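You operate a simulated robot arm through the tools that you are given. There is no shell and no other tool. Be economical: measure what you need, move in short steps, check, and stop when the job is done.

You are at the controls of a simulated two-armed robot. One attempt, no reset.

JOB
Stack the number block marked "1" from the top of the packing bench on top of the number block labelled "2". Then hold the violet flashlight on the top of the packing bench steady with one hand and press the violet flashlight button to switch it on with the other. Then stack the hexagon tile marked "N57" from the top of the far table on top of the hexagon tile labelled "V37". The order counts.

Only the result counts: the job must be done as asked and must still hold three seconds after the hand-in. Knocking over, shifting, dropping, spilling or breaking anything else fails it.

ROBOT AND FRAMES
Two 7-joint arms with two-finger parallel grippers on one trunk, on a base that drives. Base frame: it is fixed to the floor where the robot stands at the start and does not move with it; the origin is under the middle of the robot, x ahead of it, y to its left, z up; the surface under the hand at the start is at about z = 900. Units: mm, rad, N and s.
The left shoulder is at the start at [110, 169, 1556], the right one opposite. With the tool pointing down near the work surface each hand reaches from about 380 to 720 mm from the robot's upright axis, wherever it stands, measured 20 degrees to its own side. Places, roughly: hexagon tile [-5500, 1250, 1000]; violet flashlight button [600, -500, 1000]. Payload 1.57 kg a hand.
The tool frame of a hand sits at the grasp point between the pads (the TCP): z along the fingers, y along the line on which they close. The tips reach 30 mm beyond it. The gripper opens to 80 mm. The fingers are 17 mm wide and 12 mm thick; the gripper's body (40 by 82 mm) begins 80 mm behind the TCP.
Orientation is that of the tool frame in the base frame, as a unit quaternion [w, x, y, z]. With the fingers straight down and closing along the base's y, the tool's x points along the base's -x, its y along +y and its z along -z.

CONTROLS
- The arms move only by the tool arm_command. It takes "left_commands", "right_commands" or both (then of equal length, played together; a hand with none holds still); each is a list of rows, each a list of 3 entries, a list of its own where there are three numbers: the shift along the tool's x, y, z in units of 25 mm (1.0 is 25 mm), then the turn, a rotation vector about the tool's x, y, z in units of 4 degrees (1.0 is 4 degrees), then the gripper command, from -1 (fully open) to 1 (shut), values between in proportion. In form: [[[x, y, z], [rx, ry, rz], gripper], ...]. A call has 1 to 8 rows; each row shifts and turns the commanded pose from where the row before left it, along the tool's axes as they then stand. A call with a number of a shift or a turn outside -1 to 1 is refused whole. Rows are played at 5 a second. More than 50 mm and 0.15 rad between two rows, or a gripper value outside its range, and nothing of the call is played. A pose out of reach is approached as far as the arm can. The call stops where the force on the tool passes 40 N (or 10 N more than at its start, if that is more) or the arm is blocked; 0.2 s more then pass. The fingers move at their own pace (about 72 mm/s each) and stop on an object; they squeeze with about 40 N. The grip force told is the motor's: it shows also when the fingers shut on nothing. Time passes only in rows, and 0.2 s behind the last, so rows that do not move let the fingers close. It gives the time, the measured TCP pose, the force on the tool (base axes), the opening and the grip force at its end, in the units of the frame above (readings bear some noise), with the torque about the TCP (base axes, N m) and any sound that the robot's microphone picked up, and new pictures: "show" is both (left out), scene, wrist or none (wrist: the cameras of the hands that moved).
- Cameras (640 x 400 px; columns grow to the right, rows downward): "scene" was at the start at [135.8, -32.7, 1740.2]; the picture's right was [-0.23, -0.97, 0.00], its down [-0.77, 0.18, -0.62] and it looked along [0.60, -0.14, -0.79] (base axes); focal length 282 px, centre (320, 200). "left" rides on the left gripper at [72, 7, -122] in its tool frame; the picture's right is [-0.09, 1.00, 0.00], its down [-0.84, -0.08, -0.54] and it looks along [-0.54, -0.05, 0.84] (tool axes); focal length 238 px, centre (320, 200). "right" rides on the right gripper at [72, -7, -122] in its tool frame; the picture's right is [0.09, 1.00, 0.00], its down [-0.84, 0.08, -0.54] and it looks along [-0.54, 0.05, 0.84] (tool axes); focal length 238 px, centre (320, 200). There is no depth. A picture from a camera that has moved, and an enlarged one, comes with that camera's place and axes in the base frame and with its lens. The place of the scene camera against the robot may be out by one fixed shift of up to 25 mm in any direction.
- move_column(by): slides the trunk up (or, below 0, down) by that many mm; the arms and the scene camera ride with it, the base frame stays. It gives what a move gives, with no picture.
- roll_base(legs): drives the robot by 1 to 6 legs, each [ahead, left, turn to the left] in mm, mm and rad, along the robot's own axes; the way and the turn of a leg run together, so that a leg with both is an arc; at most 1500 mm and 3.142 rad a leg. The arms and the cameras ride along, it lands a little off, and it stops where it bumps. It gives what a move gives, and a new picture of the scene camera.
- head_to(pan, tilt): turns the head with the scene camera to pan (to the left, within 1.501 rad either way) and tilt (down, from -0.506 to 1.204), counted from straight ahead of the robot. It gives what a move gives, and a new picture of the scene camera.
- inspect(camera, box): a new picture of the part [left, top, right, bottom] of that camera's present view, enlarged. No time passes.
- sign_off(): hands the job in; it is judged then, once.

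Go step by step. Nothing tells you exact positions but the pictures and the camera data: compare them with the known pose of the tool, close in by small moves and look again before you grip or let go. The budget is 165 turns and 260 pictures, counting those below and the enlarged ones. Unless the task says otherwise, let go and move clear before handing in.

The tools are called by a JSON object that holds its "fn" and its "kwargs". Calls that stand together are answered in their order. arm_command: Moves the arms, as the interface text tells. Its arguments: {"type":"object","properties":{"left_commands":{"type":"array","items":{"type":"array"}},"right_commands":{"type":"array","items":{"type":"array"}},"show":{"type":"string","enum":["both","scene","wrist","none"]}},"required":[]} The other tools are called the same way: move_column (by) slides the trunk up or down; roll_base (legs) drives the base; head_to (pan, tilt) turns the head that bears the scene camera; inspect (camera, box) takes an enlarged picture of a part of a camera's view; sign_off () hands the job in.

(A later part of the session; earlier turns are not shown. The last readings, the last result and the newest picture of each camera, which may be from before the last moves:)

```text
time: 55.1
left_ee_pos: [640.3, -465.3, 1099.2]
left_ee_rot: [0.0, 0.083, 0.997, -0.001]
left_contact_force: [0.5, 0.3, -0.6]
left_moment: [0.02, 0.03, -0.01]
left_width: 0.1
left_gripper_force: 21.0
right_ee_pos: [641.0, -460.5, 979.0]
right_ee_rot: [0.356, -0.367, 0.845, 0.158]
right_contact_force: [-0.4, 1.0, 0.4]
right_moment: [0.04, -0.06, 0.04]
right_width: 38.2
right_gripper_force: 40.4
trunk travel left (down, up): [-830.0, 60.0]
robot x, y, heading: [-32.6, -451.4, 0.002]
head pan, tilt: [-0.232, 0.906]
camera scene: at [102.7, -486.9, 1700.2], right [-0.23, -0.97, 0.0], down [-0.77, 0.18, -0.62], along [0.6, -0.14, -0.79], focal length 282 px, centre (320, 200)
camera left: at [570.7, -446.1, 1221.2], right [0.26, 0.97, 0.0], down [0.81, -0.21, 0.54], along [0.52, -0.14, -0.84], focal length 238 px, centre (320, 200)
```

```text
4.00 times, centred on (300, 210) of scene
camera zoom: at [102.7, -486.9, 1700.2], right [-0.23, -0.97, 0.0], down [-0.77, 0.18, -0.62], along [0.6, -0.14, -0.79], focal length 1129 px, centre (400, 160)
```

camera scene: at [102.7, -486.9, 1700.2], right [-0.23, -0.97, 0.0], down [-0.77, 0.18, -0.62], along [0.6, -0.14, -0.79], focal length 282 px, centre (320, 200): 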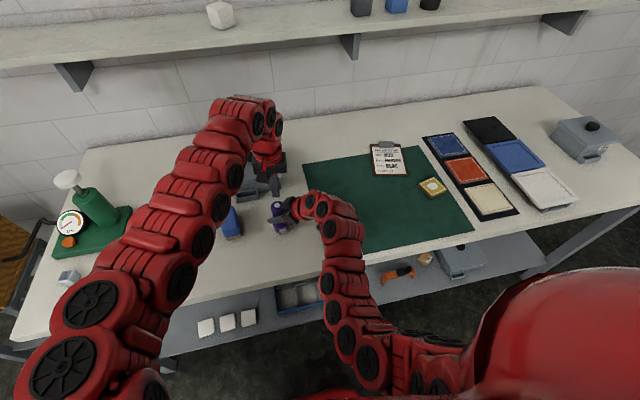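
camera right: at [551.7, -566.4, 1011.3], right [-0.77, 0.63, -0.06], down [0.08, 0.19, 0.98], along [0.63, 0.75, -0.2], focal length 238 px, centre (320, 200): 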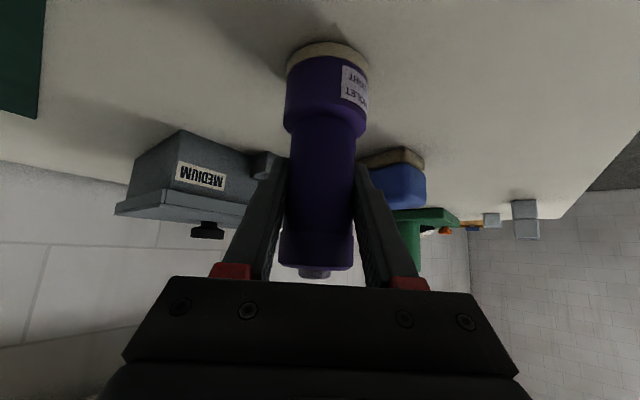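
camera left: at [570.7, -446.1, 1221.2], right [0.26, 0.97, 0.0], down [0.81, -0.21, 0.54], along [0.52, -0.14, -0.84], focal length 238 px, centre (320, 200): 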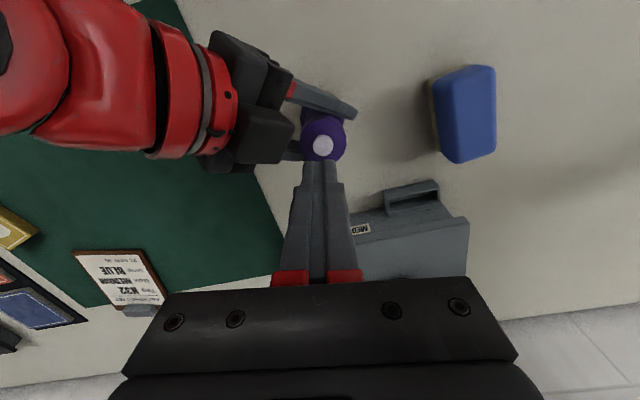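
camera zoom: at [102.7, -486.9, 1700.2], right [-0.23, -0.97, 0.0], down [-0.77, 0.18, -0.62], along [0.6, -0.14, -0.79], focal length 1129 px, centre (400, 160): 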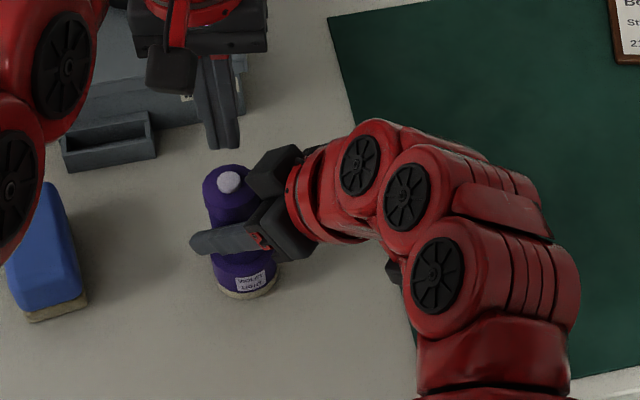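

The fingers are within 3 mm of the button axis. I'll nudge that, lower to just above the button, then press in small steps.

{"fn": "arm_command", "kwargs": {"left_commands": [[[-0.03, 0.2, 0.4], [0, 0, 0], 1], [[0, 0, 0.5], [0, 0, 0], 1], [[0, 0, 0.55], [0, 0, 0], 1], [[0, 0, 0.1], [0, 0, 0], 1], [[0, 0, 0.1], [0, 0, 0], 1], [[0, 0, 0.1], [0, 0, 0], 1]]}}

{"fn": "inspect", "kwargs": {"camera": "scene", "box": [240, 180, 320, 230]}}

```text
time: 56.5
left_ee_pos: [639.1, -456.8, 1055.6]
left_ee_rot: [0.0, 0.083, 0.997, 0.0]
left_contact_force: [0.2, 0.5, -0.3]
left_moment: [-0.05, -0.01, -0.06]
left_width: 0.0
left_gripper_force: 21.1
right_ee_pos: [642.0, -460.2, 978.8]
right_ee_rot: [0.356, -0.367, 0.845, 0.157]
right_contact_force: [0.8, 0.0, 0.2]
right_moment: [-0.01, -0.02, 0.03]
right_width: 38.2
right_gripper_force: 40.2
trunk travel left (down, up): [-830.0, 60.0]
robot x, y, heading: [-34.7, -452.4, 0.003]
head pan, tilt: [-0.232, 0.906]
camera scene: at [102.4, -485.6, 1700.2], right [-0.23, -0.97, 0.0], down [-0.77, 0.18, -0.62], along [0.6, -0.14, -0.79], focal length 282 px, centre (320, 200)
camera left: at [570.1, -437.6, 1178.7], right [0.26, 0.97, 0.0], down [0.81, -0.21, 0.54], along [0.52, -0.14, -0.84], focal length 238 px, centre (320, 200)
```

scene: 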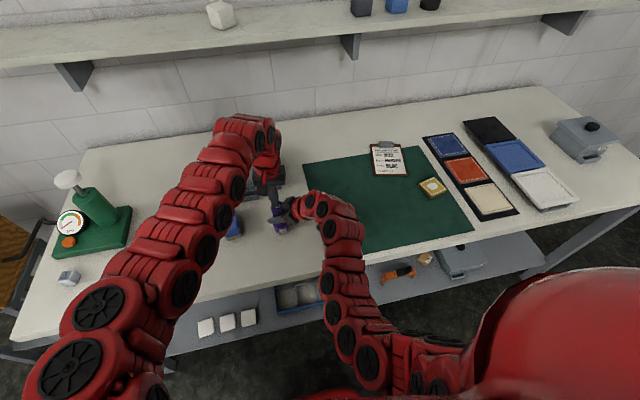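
left: 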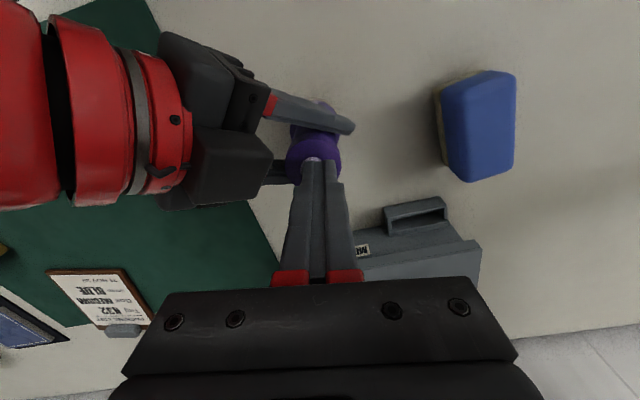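

```text
8.00 times, centred on (280, 205) of scene
camera zoom: at [102.4, -485.6, 1700.2], right [-0.23, -0.97, 0.0], down [-0.77, 0.18, -0.62], along [0.6, -0.14, -0.79], focal length 2258 px, centre (640, 160)
```

zoom: 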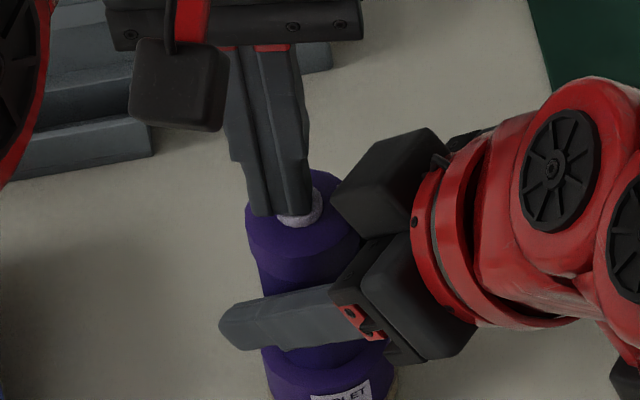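

The fingers are a few millimetres left of the button's centre. I'll shift back and press in small steps.

{"fn": "arm_command", "kwargs": {"left_commands": [[[-0.05, -0.14, 0], [0, 0, 0], 1], [[0, 0, 0.08], [0, 0, 0], 1], [[0, 0, 0.08], [0, 0, 0], 1], [[0, 0, 0.08], [0, 0, 0], 1], [[0, 0, 0], [0, 0, 0], 1]], "show": "scene"}}

{"fn": "inspect", "kwargs": {"camera": "scene", "box": [240, 180, 320, 230]}}

```text
time: 57.7
left_ee_pos: [640.8, -461.4, 1052.9]
left_ee_rot: [0.0, 0.084, 0.996, 0.0]
left_contact_force: [-5.1, -1.8, 7.9]
left_moment: [-0.08, 0.14, -0.02]
left_width: 0.0
left_gripper_force: 21.0
right_ee_pos: [640.5, -460.8, 977.4]
right_ee_rot: [0.355, -0.367, 0.845, 0.156]
right_contact_force: [5.9, 1.0, -4.4]
right_moment: [-0.04, 0.11, 0.02]
right_width: 37.9
right_gripper_force: 40.2
trunk travel left (down, up): [-830.0, 60.0]
robot x, y, heading: [-31.9, -451.7, -0.005]
head pan, tilt: [-0.232, 0.906]
heard: click
camera scene: at [102.2, -485.6, 1700.2], right [-0.23, -0.97, 0.0], down [-0.77, 0.18, -0.62], along [0.6, -0.14, -0.79], focal length 282 px, centre (320, 200)
```

scene: 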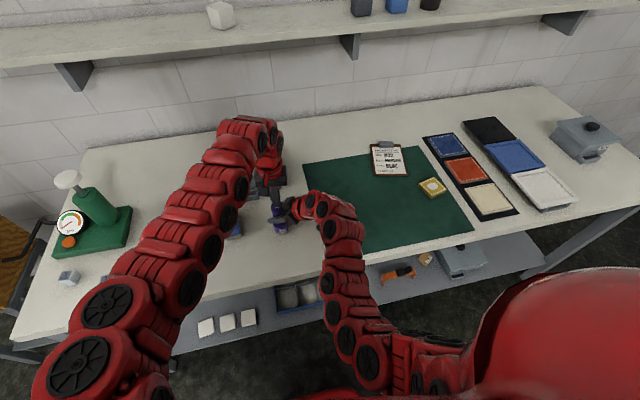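

```text
8.00 times, centred on (280, 205) of scene
camera zoom: at [102.2, -485.6, 1700.2], right [-0.23, -0.97, 0.0], down [-0.77, 0.18, -0.62], along [0.6, -0.14, -0.79], focal length 2258 px, centre (640, 160)
```

zoom: 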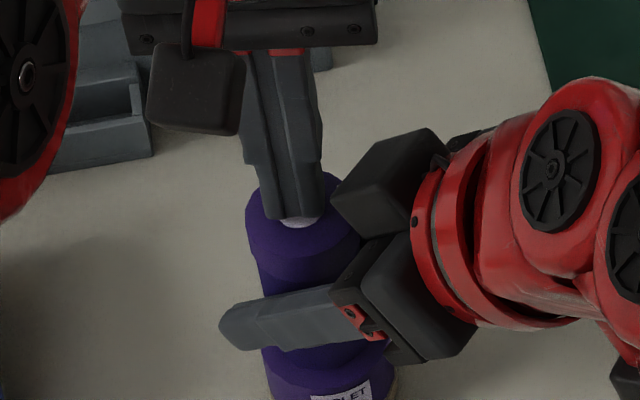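

A click was heard. I'll lift the presser straight up and check the flashlight.

{"fn": "arm_command", "kwargs": {"left_commands": [[[0, 0, -0.5], [0, 0, 0], 1], [[0, 0, -1], [0, 0, 0], 1], [[0, 0, -1], [0, 0, 0], 1], [[0, 0.6, -1], [0, 0, 0], 1], [[0, 0.8, -1], [0, 0, 0], 1], [[0, 1, -0.6], [0, 0, 0], 1], [[0, 1, 0], [0, 0, 0], 1]]}}

{"fn": "inspect", "kwargs": {"camera": "scene", "box": [240, 180, 320, 230]}}

{"fn": "inspect", "kwargs": {"camera": "right", "box": [240, 0, 400, 100]}}

```text
time: 59.3
left_ee_pos: [655.0, -375.5, 1180.3]
left_ee_rot: [0.0, 0.084, 0.996, -0.001]
left_contact_force: [-0.4, -0.4, 0.5]
left_moment: [-0.03, 0.03, 0.04]
left_width: 0.0
left_gripper_force: 20.5
right_ee_pos: [640.6, -460.2, 978.6]
right_ee_rot: [0.356, -0.366, 0.845, 0.156]
right_contact_force: [0.6, 0.6, 0.3]
right_moment: [0.03, -0.06, -0.02]
right_width: 38.1
right_gripper_force: 39.4
trunk travel left (down, up): [-830.0, 60.0]
robot x, y, heading: [-33.0, -450.7, 0.001]
head pan, tilt: [-0.232, 0.906]
camera scene: at [102.4, -484.6, 1700.2], right [-0.23, -0.97, 0.0], down [-0.77, 0.18, -0.62], along [0.6, -0.14, -0.79], focal length 282 px, centre (320, 200)
camera left: at [586.1, -356.9, 1301.8], right [0.26, 0.97, 0.0], down [0.81, -0.21, 0.54], along [0.52, -0.14, -0.84], focal length 238 px, centre (320, 200)
```

scene: 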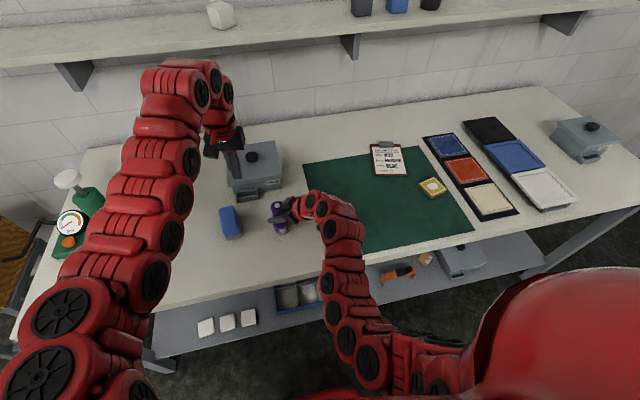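
left: 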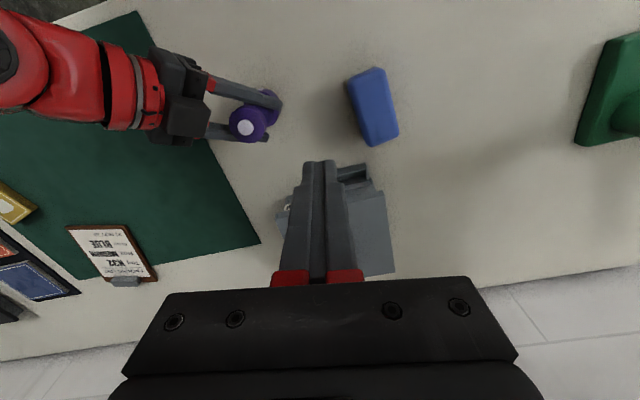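

```text
8.00 times, centred on (280, 205) of scene
camera zoom: at [102.4, -484.6, 1700.2], right [-0.23, -0.97, 0.0], down [-0.77, 0.18, -0.62], along [0.6, -0.14, -0.79], focal length 2258 px, centre (640, 160)
```

zoom: 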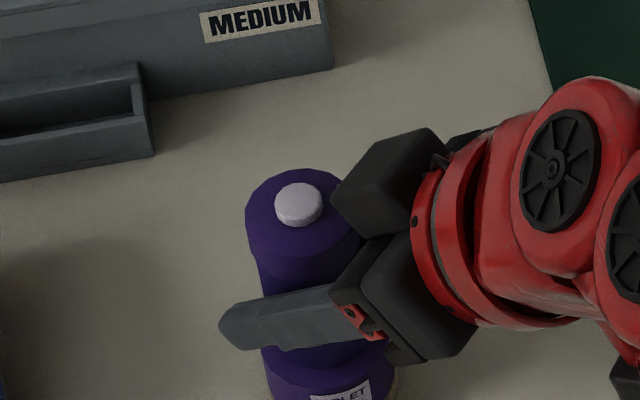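

```text
4.00 times, centred on (320, 50) of right
camera zoom: at [551.8, -565.9, 1011.4], right [-0.77, 0.63, -0.06], down [0.08, 0.19, 0.98], along [0.63, 0.75, -0.2], focal length 953 px, centre (320, 800)
```

zoom: 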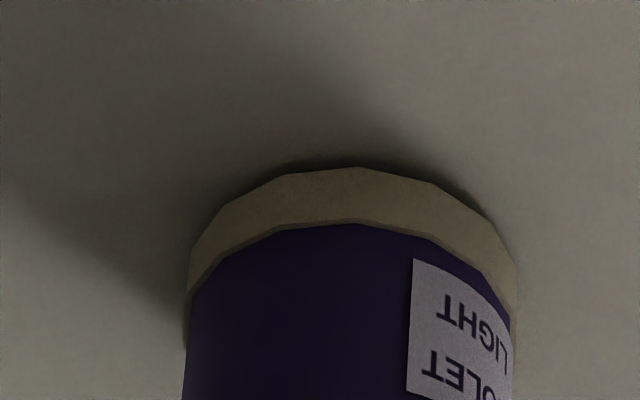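

The click came with the presser on the button. I'll take a close look at the lens ring to check for a change.

{"fn": "inspect", "kwargs": {"camera": "scene", "box": [240, 200, 320, 250]}}

{"fn": "inspect", "kwargs": {"camera": "left", "box": [200, 70, 328, 150]}}

```text
8.00 times, centred on (280, 225) of scene
camera zoom: at [102.4, -484.6, 1700.2], right [-0.23, -0.97, 0.0], down [-0.77, 0.18, -0.62], along [0.6, -0.14, -0.79], focal length 2258 px, centre (640, 0)
```

zoom: 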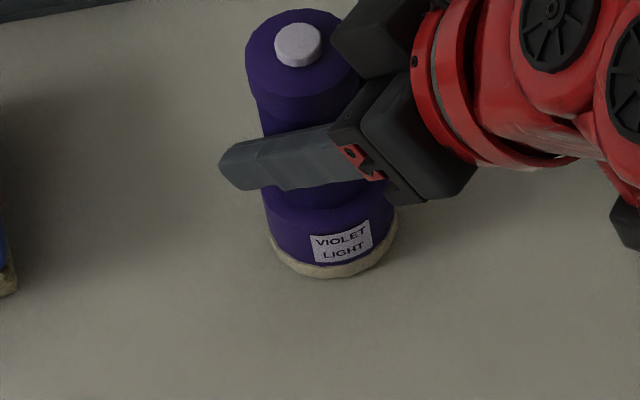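

```text
5.00 times, centred on (264, 110) of left
camera zoom: at [586.1, -356.9, 1301.8], right [0.26, 0.97, 0.0], down [0.81, -0.21, 0.54], along [0.52, -0.14, -0.84], focal length 1192 px, centre (600, 650)
```

zoom: 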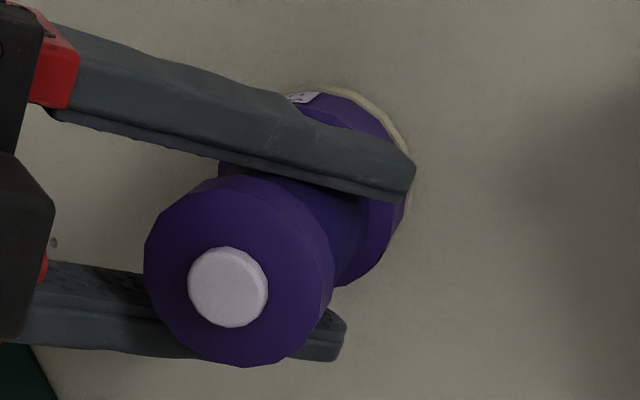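

Nothing contradicts the click, and pressing again could toggle it off, so I'll trust it. Now I'll open the right hand and back it out along its approach line.

{"fn": "arm_command", "kwargs": {"right_commands": [[[0, 0, 0], [0, 0, 0], 0], [[0, 0, 0], [0, 0, 0], -1], [[0, 0, 0], [0, 0, 0], -1], [[0, 0, -0.5], [0, 0, 0], -1], [[0, 0, -1], [0, 0, 0], -1], [[0, 0, -1], [0, 0, 0], -1], [[0, 0, -1], [0, 0, 0], -1], [[0, 0, -1], [0, 0, 0], -1]], "show": "none"}}

{"fn": "arm_command", "kwargs": {"right_commands": [[[0, 0, -1], [0, 0, 0], -1], [[0, 0, -1], [0, 0, 0], -1], [[-0.5, -0.5, -1], [0, 1, 0], -1], [[-0.5, -0.5, -1], [0, 1, 0], -1], [[0, -0.5, -1], [0, 1, 0], -1], [[0, 0, -1], [0, 1, 0], -1], [[0, 0, 0], [0, 1, 0], -1], [[0, 0, 0], [0, 1, 0], -1]]}}

{"fn": "inspect", "kwargs": {"camera": "scene", "box": [240, 180, 320, 230]}}

```text
time: 61.1
left_ee_pos: [655.1, -376.2, 1180.9]
left_ee_rot: [0.0, 0.083, 0.997, 0.0]
left_contact_force: [-0.7, 0.4, 0.2]
left_moment: [0.02, -0.01, 0.01]
left_width: 0.0
left_gripper_force: 21.4
right_ee_pos: [585.2, -519.3, 1055.5]
right_ee_rot: [0.357, -0.366, 0.845, 0.156]
right_contact_force: [-0.8, -0.5, -0.3]
right_moment: [0.02, 0.01, -0.01]
right_width: 80.0
right_gripper_force: 0.1
trunk travel left (down, up): [-830.0, 60.0]
robot x, y, heading: [-35.6, -454.7, -0.0]
head pan, tilt: [-0.232, 0.906]
```

```text
time: 62.9
left_ee_pos: [655.5, -376.5, 1180.0]
left_ee_rot: [0.0, 0.084, 0.996, 0.0]
left_contact_force: [-0.2, -0.1, 0.7]
left_moment: [0.03, 0.01, -0.02]
left_width: 0.0
left_gripper_force: 21.5
right_ee_pos: [556.4, -606.4, 1183.0]
right_ee_rot: [0.176, -0.39, 0.901, 0.077]
right_contact_force: [0.2, 0.2, -0.1]
right_moment: [-0.01, 0.02, -0.03]
right_width: 80.1
right_gripper_force: 0.1
right hand out of reach, approached as far as the arm can: row 8
trunk travel left (down, up): [-830.0, 60.0]
robot x, y, heading: [-32.4, -455.6, 0.002]
head pan, tilt: [-0.232, 0.906]
camera scene: at [102.1, -485.1, 1700.2], right [-0.23, -0.97, 0.0], down [-0.77, 0.18, -0.62], along [0.6, -0.14, -0.79], focal length 282 px, centre (320, 200)
camera right: at [484.7, -693.4, 1267.6], right [-0.78, 0.62, -0.03], down [0.34, 0.47, 0.82], along [0.52, 0.63, -0.58], focal length 238 px, centre (320, 200)
```

scene: 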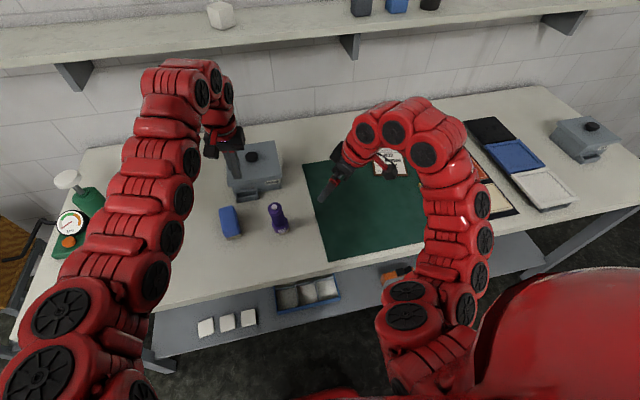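
right: 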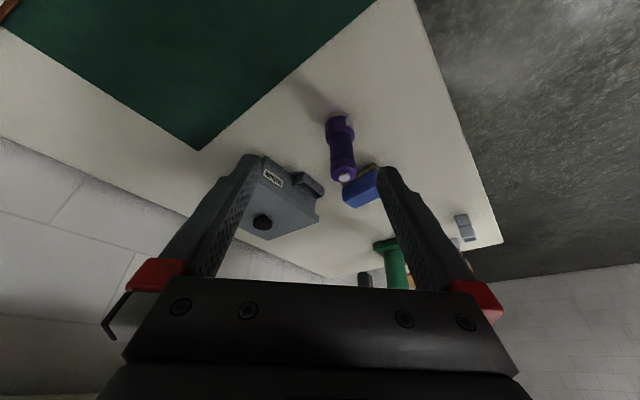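

```text
8.00 times, centred on (280, 205) of scene
camera zoom: at [102.1, -485.1, 1700.2], right [-0.23, -0.97, 0.0], down [-0.77, 0.18, -0.62], along [0.6, -0.14, -0.79], focal length 2258 px, centre (640, 160)
```

zoom: 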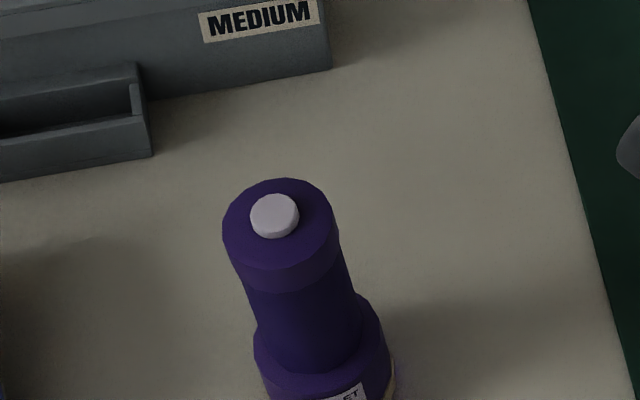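

The flashlight stands, though possibly shifted a few millimetres on release. I'll check the whole of it.

{"fn": "inspect", "kwargs": {"camera": "scene", "box": [240, 195, 320, 245]}}

{"fn": "inspect", "kwargs": {"camera": "right", "box": [280, 90, 408, 170]}}

{"fn": "inspect", "kwargs": {"camera": "left", "box": [200, 70, 328, 150]}}

```text
8.00 times, centred on (280, 220) of scene
camera zoom: at [102.1, -485.1, 1700.2], right [-0.23, -0.97, 0.0], down [-0.77, 0.18, -0.62], along [0.6, -0.14, -0.79], focal length 2258 px, centre (640, 40)
```

zoom: 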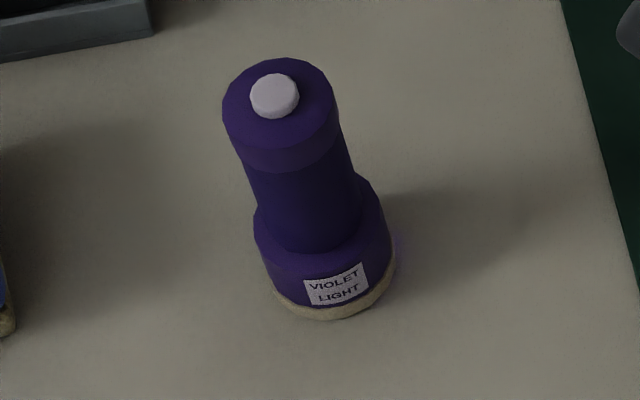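

```text
5.00 times, centred on (344, 130) of right
camera zoom: at [484.7, -693.4, 1267.6], right [-0.78, 0.62, -0.03], down [0.34, 0.47, 0.82], along [0.52, 0.63, -0.58], focal length 1192 px, centre (200, 550)
```

zoom: 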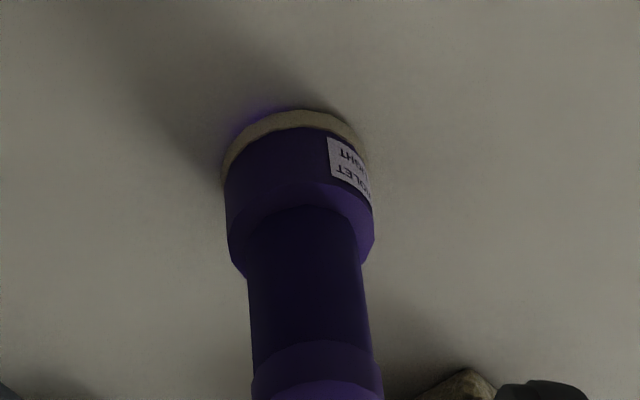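

```text
5.00 times, centred on (264, 110) of left
camera zoom: at [585.9, -357.5, 1301.7], right [0.26, 0.97, 0.0], down [0.81, -0.21, 0.54], along [0.52, -0.14, -0.84], focal length 1192 px, centre (600, 650)
```

zoom: 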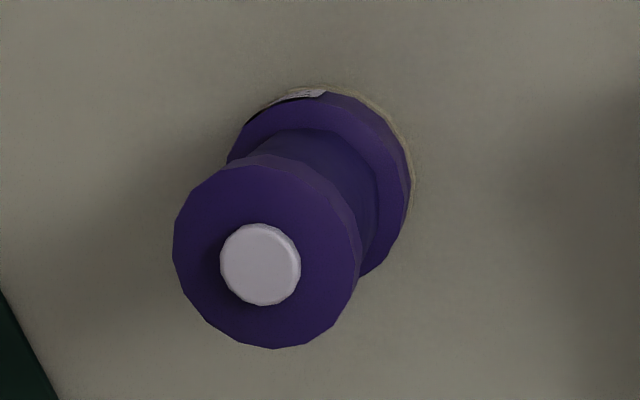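

There's a violet glow at the base, so the light is on. It seems slightly leaning, so I'll let a second pass and look again.

{"fn": "arm_command", "kwargs": {"left_commands": [[[0, 0, 0], [0, 0, 0], 1], [[0, 0, 0], [0, 0, 0], 1], [[0, 0, 0], [0, 0, 0], 1], [[0, 0, 0], [0, 0, 0], 1], [[0, 0, 0], [0, 0, 0], 1]], "show": "none"}}

{"fn": "inspect", "kwargs": {"camera": "scene", "box": [240, 195, 320, 245]}}

{"fn": "inspect", "kwargs": {"camera": "right", "box": [280, 90, 408, 170]}}

```text
time: 64.1
left_ee_pos: [654.9, -376.2, 1180.6]
left_ee_rot: [0.0, 0.083, 0.997, 0.0]
left_contact_force: [0.4, -0.2, 0.7]
left_moment: [0.0, 0.0, -0.02]
left_width: 0.0
left_gripper_force: 21.0
right_ee_pos: [556.2, -604.9, 1181.2]
right_ee_rot: [0.176, -0.391, 0.9, 0.078]
right_contact_force: [0.9, 0.3, 0.2]
right_moment: [0.03, 0.04, -0.03]
right_width: 80.0
right_gripper_force: 0.2
trunk travel left (down, up): [-830.0, 60.0]
robot x, y, heading: [-32.5, -452.5, 0.0]
head pan, tilt: [-0.232, 0.906]
```

```text
8.00 times, centred on (280, 220) of scene
camera zoom: at [102.2, -485.6, 1700.2], right [-0.23, -0.97, 0.0], down [-0.77, 0.18, -0.62], along [0.6, -0.14, -0.79], focal length 2258 px, centre (640, 40)
```

zoom: 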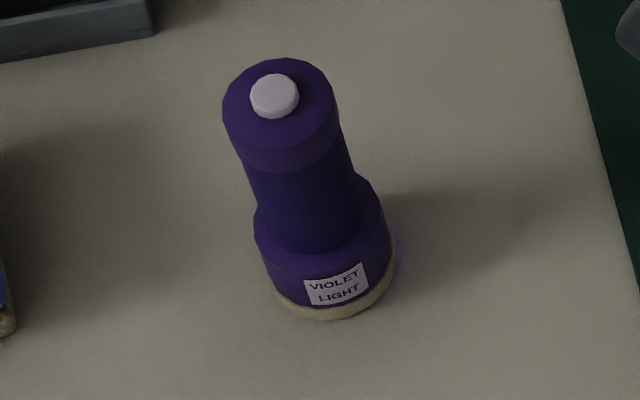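

```text
5.00 times, centred on (344, 130) of right
camera zoom: at [485.0, -693.4, 1267.4], right [-0.79, 0.62, -0.03], down [0.33, 0.47, 0.82], along [0.52, 0.63, -0.57], focal length 1192 px, centre (200, 550)
```

zoom: 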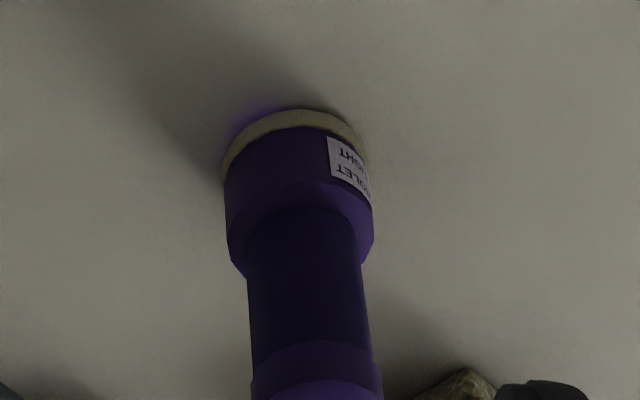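

The light is on but the flashlight appears to lean about 4° toward +y, statically. I'll look closer at its base from both cameras.

{"fn": "inspect", "kwargs": {"camera": "right", "box": [312, 105, 368, 140]}}

{"fn": "inspect", "kwargs": {"camera": "scene", "box": [264, 215, 304, 240]}}

```text
11.43 times, centred on (340, 122) of right
camera zoom: at [485.0, -693.4, 1267.4], right [-0.79, 0.62, -0.03], down [0.33, 0.47, 0.82], along [0.52, 0.63, -0.57], focal length 2724 px, centre (91, 1086)
```

zoom: 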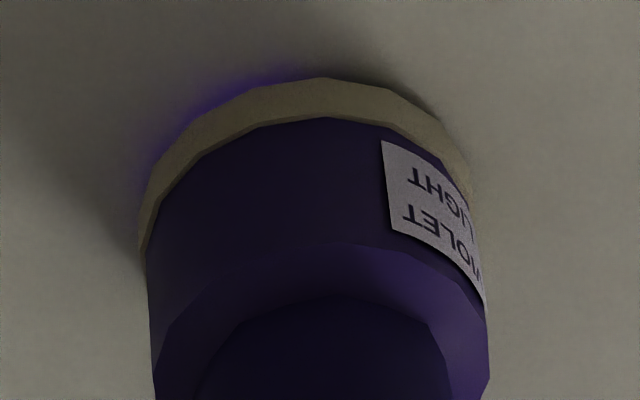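

```text
16.00 times, centred on (284, 228) of scene
camera zoom: at [102.2, -485.6, 1700.2], right [-0.23, -0.97, 0.0], down [-0.77, 0.18, -0.62], along [0.6, -0.14, -0.79], focal length 4517 px, centre (896, -240)
```

zoom: 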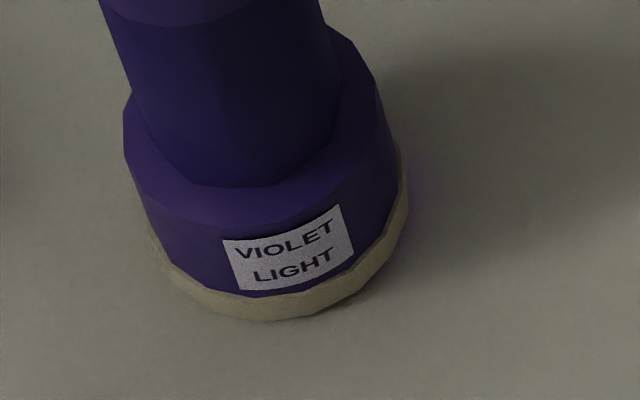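

The light is on and the lamp rests stably (it looks like it rocks on its lens). Now for the far table: I'll back away and turn left, checking for obstacles.

{"fn": "roll_base", "kwargs": {"legs": [[-600, 0, 0], [0, 0, 1.57]]}}

{"fn": "head_to", "kwargs": {"pan": 0.8, "tilt": 0.3}}

```text
time: 71.3
left_ee_pos: [-706.1, 236.0, 1180.7]
left_ee_rot: [0.0, -0.643, 0.766, 0.0]
left_contact_force: [-0.3, 0.1, 0.6]
left_moment: [0.03, -0.01, 0.02]
left_width: 0.1
left_gripper_force: 21.0
right_ee_pos: [-475.0, 137.3, 1182.3]
right_ee_rot: [-0.07, 0.912, -0.364, -0.178]
right_contact_force: [0.1, -0.2, 0.4]
right_moment: [0.01, 0.03, -0.02]
right_width: 80.0
right_gripper_force: 0.1
trunk travel left (down, up): [-830.0, 60.0]
robot x, y, heading: [-629.3, -452.9, 1.564]
head pan, tilt: [-0.232, 0.906]
camera scene: at [-631.8, -315.3, 1700.2], right [0.97, -0.23, 0.0], down [-0.18, -0.77, -0.62], along [0.14, 0.6, -0.79], focal length 282 px, centre (320, 200)
```

scene: 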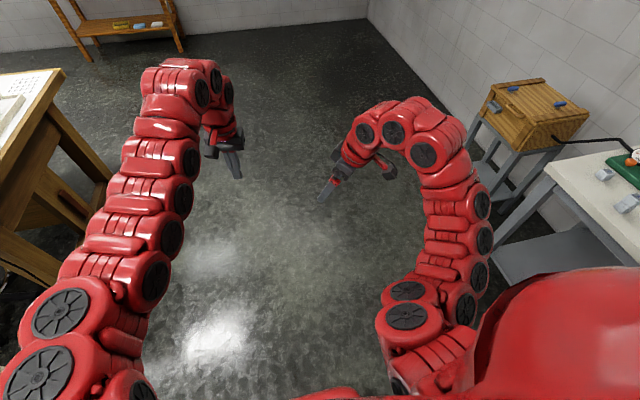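

```text
time: 72.5
left_ee_pos: [-704.1, 236.2, 1179.8]
left_ee_rot: [0.0, -0.644, 0.765, 0.0]
left_contact_force: [-0.7, 0.7, 0.1]
left_moment: [0.0, 0.02, 0.02]
left_width: 0.0
left_gripper_force: 21.0
right_ee_pos: [-476.1, 135.8, 1181.1]
right_ee_rot: [-0.07, 0.912, -0.363, -0.179]
right_contact_force: [0.4, -0.2, 0.2]
right_moment: [-0.01, -0.01, -0.01]
right_width: 79.8
right_gripper_force: 0.0
trunk travel left (down, up): [-830.0, 60.0]
robot x, y, heading: [-631.9, -453.2, 1.565]
head pan, tilt: [0.799, 0.3]
camera scene: at [-716.2, -322.8, 1752.9], right [0.7, 0.71, 0.0], down [0.21, -0.21, -0.96], along [-0.68, 0.67, -0.3], focal length 282 px, centre (320, 200)
```

scene: 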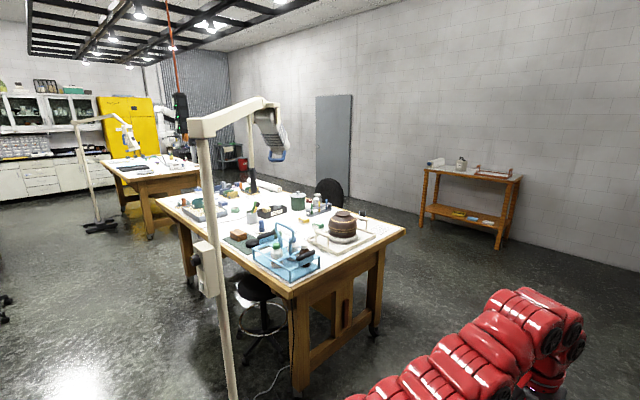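

The near worktable spans roughly x −1640…−3900; the far table stands beyond it near x −5000…−7000. I'll drive along y≈−450 facing −x and then look again.

{"fn": "roll_base", "kwargs": {"legs": [[0, 0, 1.575], [1400, 0, 0], [1400, 0, 0]]}}

{"fn": "head_to", "kwargs": {"pan": -0.7, "tilt": 0.3}}

{"fn": "head_to", "kwargs": {"pan": 0.0, "tilt": 0.35}}

```text
time: 90.0
left_ee_pos: [-4112.3, -666.8, 1180.8]
left_ee_rot: [0.0, 0.999, -0.053, -0.001]
left_contact_force: [-0.3, 0.0, -0.8]
left_moment: [0.01, 0.01, -0.01]
left_width: 0.0
left_gripper_force: 20.5
right_ee_pos: [-4027.0, -430.1, 1181.7]
right_ee_rot: [0.081, 0.888, 0.417, -0.174]
right_contact_force: [-0.2, -0.3, 0.0]
right_moment: [-0.01, 0.02, -0.02]
right_width: 79.9
right_gripper_force: 0.0
trunk travel left (down, up): [-830.0, 60.0]
robot x, y, heading: [-3425.9, -548.1, -3.084]
head pan, tilt: [0.799, 0.3]
camera scene: at [-3586.9, -639.5, 1752.9], right [-0.76, 0.65, 0.0], down [0.19, 0.22, -0.96], along [-0.62, -0.72, -0.3], focal length 282 px, centre (320, 200)
```

scene: 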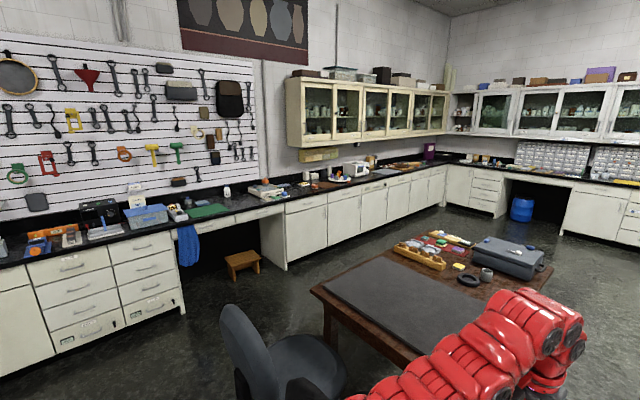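

```text
time: 91.6
left_ee_pos: [-4111.6, -667.2, 1180.8]
left_ee_rot: [0.0, 0.999, -0.053, 0.0]
left_contact_force: [-0.1, 0.6, 0.3]
left_moment: [0.02, 0.0, -0.04]
left_width: 0.0
left_gripper_force: 20.7
right_ee_pos: [-4026.5, -431.6, 1181.9]
right_ee_rot: [0.081, 0.889, 0.417, -0.173]
right_contact_force: [-0.5, -0.5, 0.6]
right_moment: [0.02, 0.02, 0.0]
right_width: 79.8
right_gripper_force: 0.1
trunk travel left (down, up): [-830.0, 60.0]
robot x, y, heading: [-3428.8, -550.2, -3.081]
head pan, tilt: [-0.7, 0.3]
camera scene: at [-3601.3, -513.1, 1752.9], right [0.6, 0.8, 0.0], down [0.24, -0.18, -0.96], along [-0.77, 0.57, -0.3], focal length 282 px, centre (320, 200)
```

scene: 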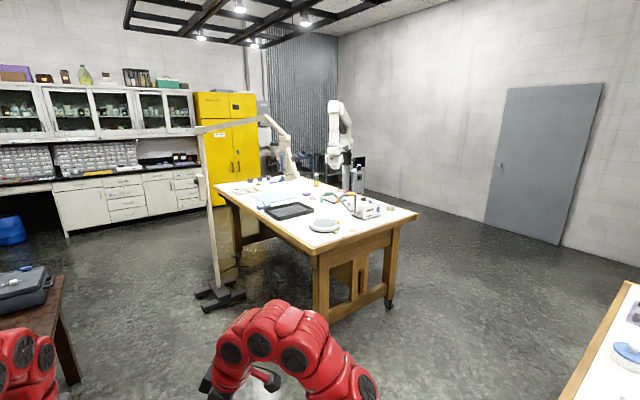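

```text
time: 92.7
left_ee_pos: [-4111.2, -666.2, 1180.4]
left_ee_rot: [-0.001, 0.999, -0.053, -0.001]
left_contact_force: [0.3, -0.8, 0.3]
left_moment: [-0.01, -0.01, -0.02]
left_width: 0.1
left_gripper_force: 21.6
right_ee_pos: [-4026.4, -431.8, 1181.4]
right_ee_rot: [0.082, 0.889, 0.417, -0.173]
right_contact_force: [0.0, 0.2, -0.5]
right_moment: [-0.02, -0.01, 0.04]
right_width: 80.1
right_gripper_force: 0.0
trunk travel left (down, up): [-830.0, 60.0]
robot x, y, heading: [-3425.9, -546.6, -3.075]
head pan, tilt: [0.0, 0.351]
camera scene: at [-3619.3, -574.3, 1748.2], right [-0.06, 1.0, 0.0], down [0.34, 0.02, -0.94], along [-0.94, -0.06, -0.34], focal length 282 px, centre (320, 200)
```

scene: 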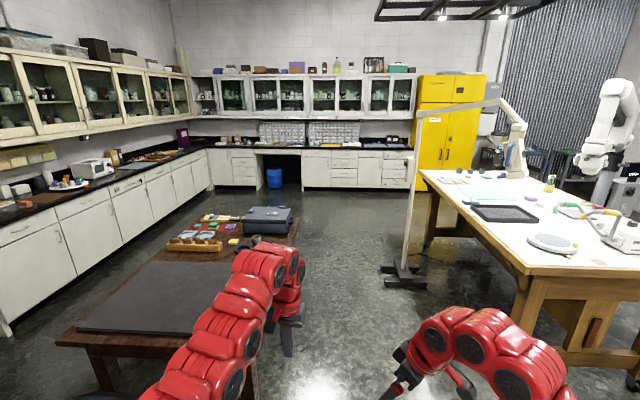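

The far table is about x −4850…−7000, y 400…1560, with open space on its wall side. I'll zoom in for the hexagon tiles.

{"fn": "head_to", "kwargs": {"pan": -0.75, "tilt": 0.35}}

{"fn": "inspect", "kwargs": {"camera": "scene", "box": [220, 140, 460, 290]}}

{"fn": "inspect", "kwargs": {"camera": "scene", "box": [310, 130, 438, 210]}}

```text
time: 93.8
left_ee_pos: [-4111.0, -666.9, 1181.1]
left_ee_rot: [0.0, 0.999, -0.053, 0.0]
left_contact_force: [0.3, 0.7, -0.6]
left_moment: [0.01, 0.01, -0.01]
left_width: 0.0
left_gripper_force: 21.8
right_ee_pos: [-4026.3, -431.3, 1182.0]
right_ee_rot: [0.082, 0.888, 0.417, -0.174]
right_contact_force: [1.0, -0.6, -0.2]
right_moment: [0.02, -0.02, 0.01]
right_width: 79.8
right_gripper_force: 0.2
trunk travel left (down, up): [-830.0, 60.0]
robot x, y, heading: [-3429.1, -547.2, -3.079]
head pan, tilt: [-0.75, 0.351]
camera scene: at [-3598.3, -509.6, 1748.2], right [0.63, 0.77, 0.0], down [0.27, -0.22, -0.94], along [-0.73, 0.6, -0.34], focal length 282 px, centre (320, 200)
```

scene: 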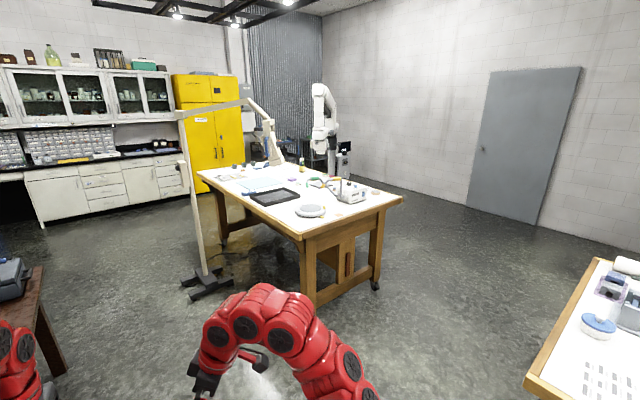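

```text
2.67 times, centred on (340, 215) of scene
camera zoom: at [-3598.3, -509.6, 1748.2], right [0.63, 0.77, 0.0], down [0.27, -0.22, -0.94], along [-0.73, 0.6, -0.34], focal length 753 px, centre (267, 160)
```

zoom: 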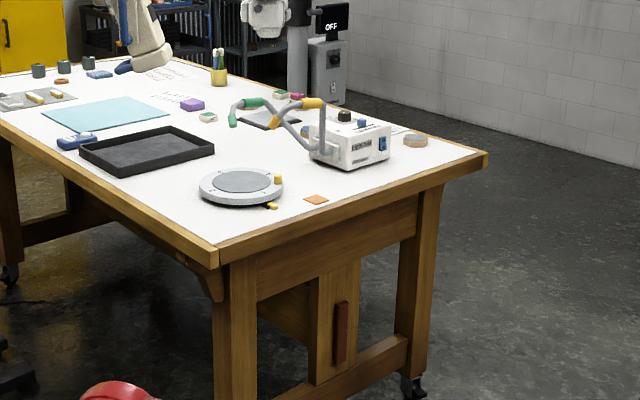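

```text
5.00 times, centred on (374, 170) of scene
camera zoom: at [-3598.3, -509.6, 1748.2], right [0.63, 0.77, 0.0], down [0.27, -0.22, -0.94], along [-0.73, 0.6, -0.34], focal length 1412 px, centre (50, 350)
```

zoom: 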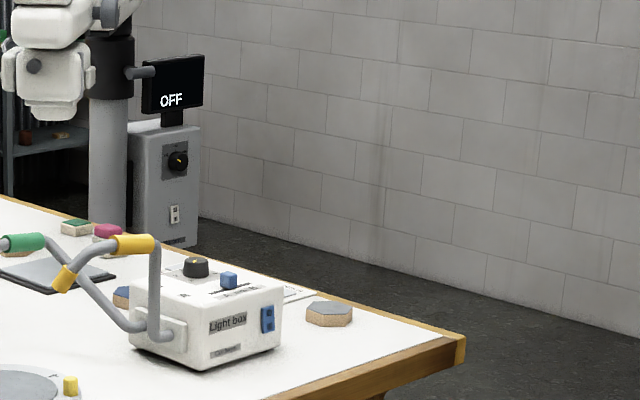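

Tiles: a grey hexagon near (−5226, 1509), a blue one near (−5553, 1288), a pink one further. I'll go through the gap between tables (x≈−4275), facing +y.

{"fn": "roll_base", "kwargs": {"legs": [[0, 0, -1.63], [0, 830, 0]]}}

{"fn": "head_to", "kwargs": {"pan": 0.0, "tilt": 0.5}}

```text
time: 100.4
left_ee_pos: [-3980.0, 136.7, 1182.5]
left_ee_rot: [0.001, -0.68, 0.733, 0.0]
left_contact_force: [0.3, 0.2, -0.3]
left_moment: [0.0, -0.06, 0.0]
left_width: 0.0
left_gripper_force: 21.2
right_ee_pos: [-3741.8, 59.6, 1182.4]
right_ee_rot: [-0.063, 0.928, -0.32, -0.181]
right_contact_force: [-1.0, 0.5, -0.8]
right_moment: [0.04, -0.03, -0.03]
right_width: 79.8
right_gripper_force: 0.0
trunk travel left (down, up): [-830.0, 60.0]
robot x, y, heading: [-3841.6, -538.9, 1.657]
head pan, tilt: [-0.75, 0.351]
stopped in leg 2: the robot was blocked; the commanded pose is now the measured one
camera scene: at [-3809.9, -404.0, 1748.5], right [0.79, -0.61, 0.0], down [-0.21, -0.27, -0.94], along [0.57, 0.74, -0.34], focal length 282 px, centre (320, 200)
```

scene: 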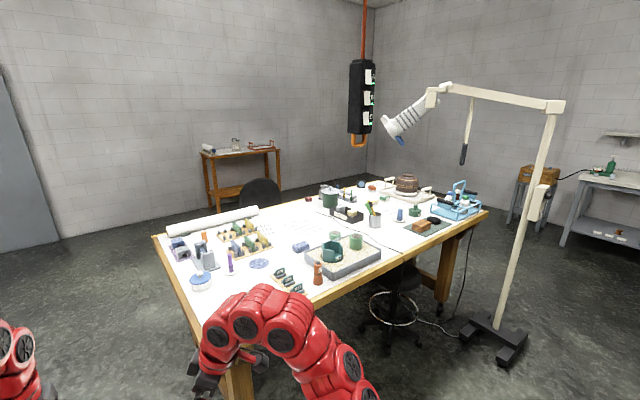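

```text
time: 101.5
left_ee_pos: [-3978.0, 137.7, 1181.7]
left_ee_rot: [0.0, -0.68, 0.733, 0.0]
left_contact_force: [0.2, 0.6, 0.0]
left_moment: [0.01, 0.01, -0.01]
left_width: 0.0
left_gripper_force: 21.0
right_ee_pos: [-3739.3, 60.5, 1182.1]
right_ee_rot: [-0.061, 0.928, -0.32, -0.181]
right_contact_force: [0.4, 0.1, -0.1]
right_moment: [-0.01, 0.0, -0.03]
right_width: 80.0
right_gripper_force: 0.1
trunk travel left (down, up): [-830.0, 60.0]
robot x, y, heading: [-3841.6, -538.6, 1.66]
head pan, tilt: [0.0, 0.499]
camera scene: at [-3872.4, -386.0, 1734.6], right [1.0, 0.09, 0.0], down [0.04, -0.48, -0.88], along [-0.08, 0.87, -0.48], focal length 282 px, centre (320, 200)
```

scene: 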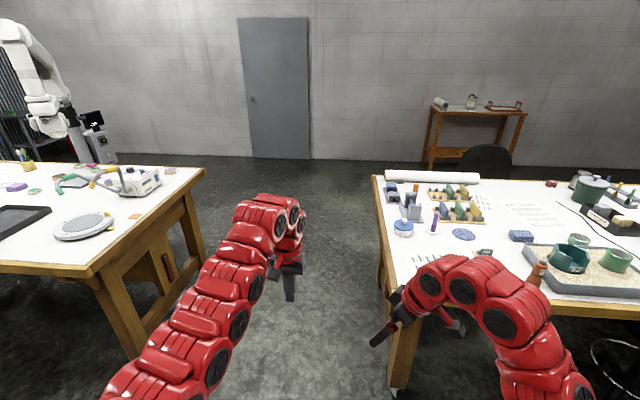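

The base bumped something on its left (the brown table probably). I'll go forward 330 mm first, then left into the gap.

{"fn": "roll_base", "kwargs": {"legs": [[330, 0, -0.08], [0, 440, 0]]}}

```text
time: 106.0
left_ee_pos: [-4372.3, 477.6, 1182.0]
left_ee_rot: [0.0, -0.647, 0.762, 0.001]
left_contact_force: [-1.2, -0.4, -0.3]
left_moment: [0.03, 0.0, 0.0]
left_width: 0.0
left_gripper_force: 20.6
right_ee_pos: [-4141.4, 382.6, 1182.0]
right_ee_rot: [-0.07, 0.913, -0.359, -0.179]
right_contact_force: [0.6, 0.1, 0.5]
right_moment: [0.01, -0.01, -0.04]
right_width: 80.0
right_gripper_force: 0.2
trunk travel left (down, up): [-830.0, 60.0]
robot x, y, heading: [-4290.7, -207.7, 1.577]
head pan, tilt: [0.0, 0.499]
camera scene: at [-4311.2, -54.0, 1734.5], right [1.0, 0.01, 0.0], down [0.0, -0.48, -0.88], along [-0.01, 0.88, -0.48], focal length 282 px, centre (320, 200)
```

scene: 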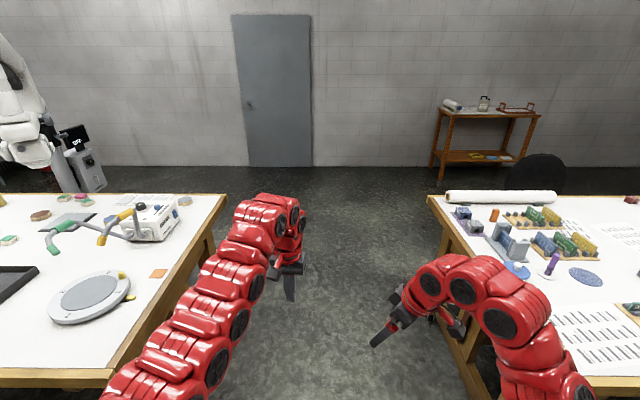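

I'm centred in the gap. Forward past both tables to y≈2250, then turn left and look.

{"fn": "roll_base", "kwargs": {"legs": [[1250, 0, 0], [1200, 0, 0], [0, 0, 1.57]]}}

{"fn": "head_to", "kwargs": {"pan": 0.5, "tilt": 0.5}}

```text
time: 121.8
left_ee_pos: [-5019.8, 2162.2, 1180.4]
left_ee_rot: [0.001, 0.997, -0.075, 0.0]
left_contact_force: [0.5, -0.2, 0.5]
left_moment: [-0.01, 0.0, 0.01]
left_width: 0.1
left_gripper_force: 21.5
right_ee_pos: [-4925.4, 2392.8, 1182.6]
right_ee_rot: [0.079, 0.898, 0.397, -0.175]
right_contact_force: [0.4, 0.4, 0.0]
right_moment: [-0.02, 0.01, 0.0]
right_width: 79.9
right_gripper_force: 0.1
trunk travel left (down, up): [-830.0, 60.0]
robot x, y, heading: [-4332.0, 2251.2, -3.125]
head pan, tilt: [0.0, 0.499]
camera scene: at [-4521.7, 2231.7, 1734.5], right [-0.02, 1.0, 0.0], down [0.48, 0.01, -0.88], along [-0.88, -0.02, -0.48], focal length 282 px, centre (320, 200)
```

scene: 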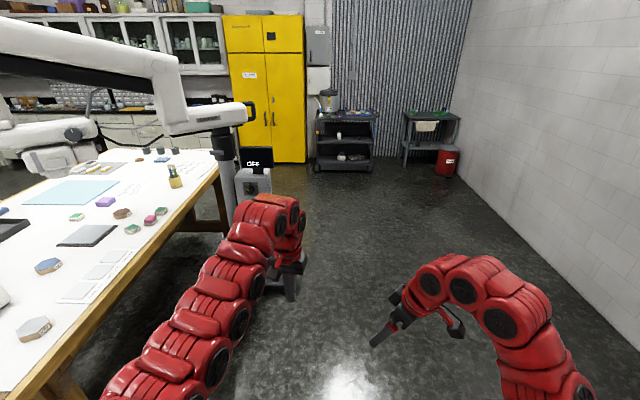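

```text
time: 122.8
left_ee_pos: [-5020.9, 2162.1, 1180.9]
left_ee_rot: [0.001, 0.997, -0.075, 0.001]
left_contact_force: [0.1, 0.4, -0.4]
left_moment: [-0.04, -0.01, 0.0]
left_width: 0.0
left_gripper_force: 21.1
right_ee_pos: [-4925.2, 2392.4, 1181.5]
right_ee_rot: [0.078, 0.897, 0.397, -0.177]
right_contact_force: [0.3, 0.7, -0.2]
right_moment: [0.02, 0.0, 0.0]
right_width: 80.1
right_gripper_force: 0.2
trunk travel left (down, up): [-830.0, 60.0]
robot x, y, heading: [-4331.8, 2248.8, -3.123]
head pan, tilt: [0.499, 0.499]
camera scene: at [-4509.8, 2188.4, 1734.5], right [-0.49, 0.87, 0.0], down [0.42, 0.24, -0.88], along [-0.76, -0.43, -0.48], focal length 282 px, centre (320, 200)
```

scene: 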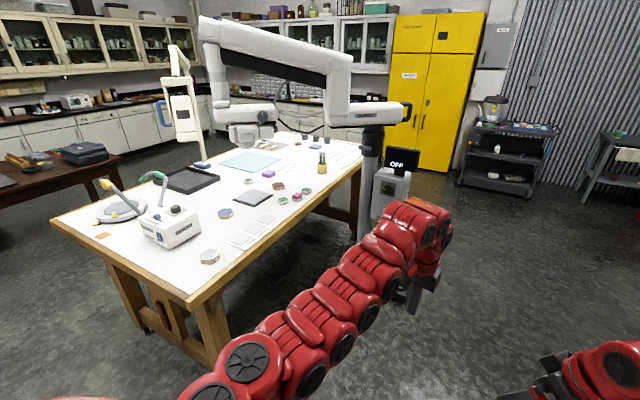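

{"fn": "inspect", "kwargs": {"camera": "scene", "box": [190, 170, 318, 250]}}

{"fn": "inspect", "kwargs": {"camera": "scene", "box": [260, 160, 340, 210]}}

```text
5.00 times, centred on (254, 210) of scene
camera zoom: at [-4509.8, 2188.4, 1734.5], right [-0.49, 0.87, 0.0], down [0.42, 0.24, -0.88], along [-0.76, -0.43, -0.48], focal length 1412 px, centre (650, 150)
```

zoom: 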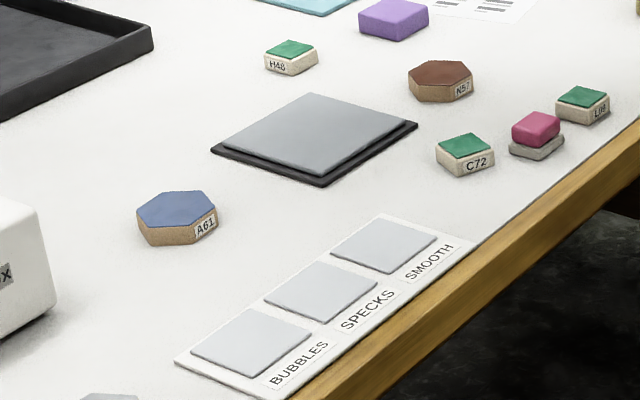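

```text
8.00 times, centred on (300, 185) of scene
camera zoom: at [-4509.8, 2188.4, 1734.5], right [-0.49, 0.87, 0.0], down [0.42, 0.24, -0.88], along [-0.76, -0.43, -0.48], focal length 2258 px, centre (480, 320)
```

zoom: 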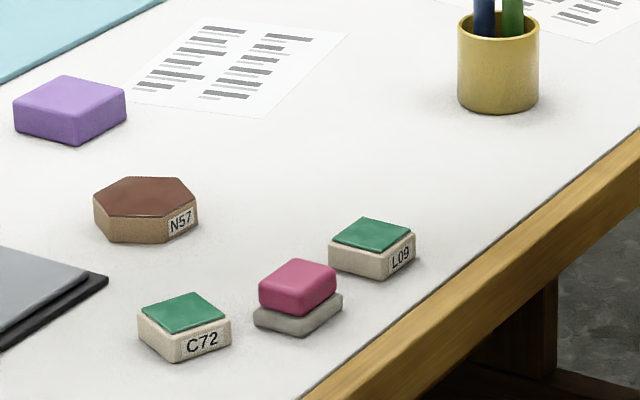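

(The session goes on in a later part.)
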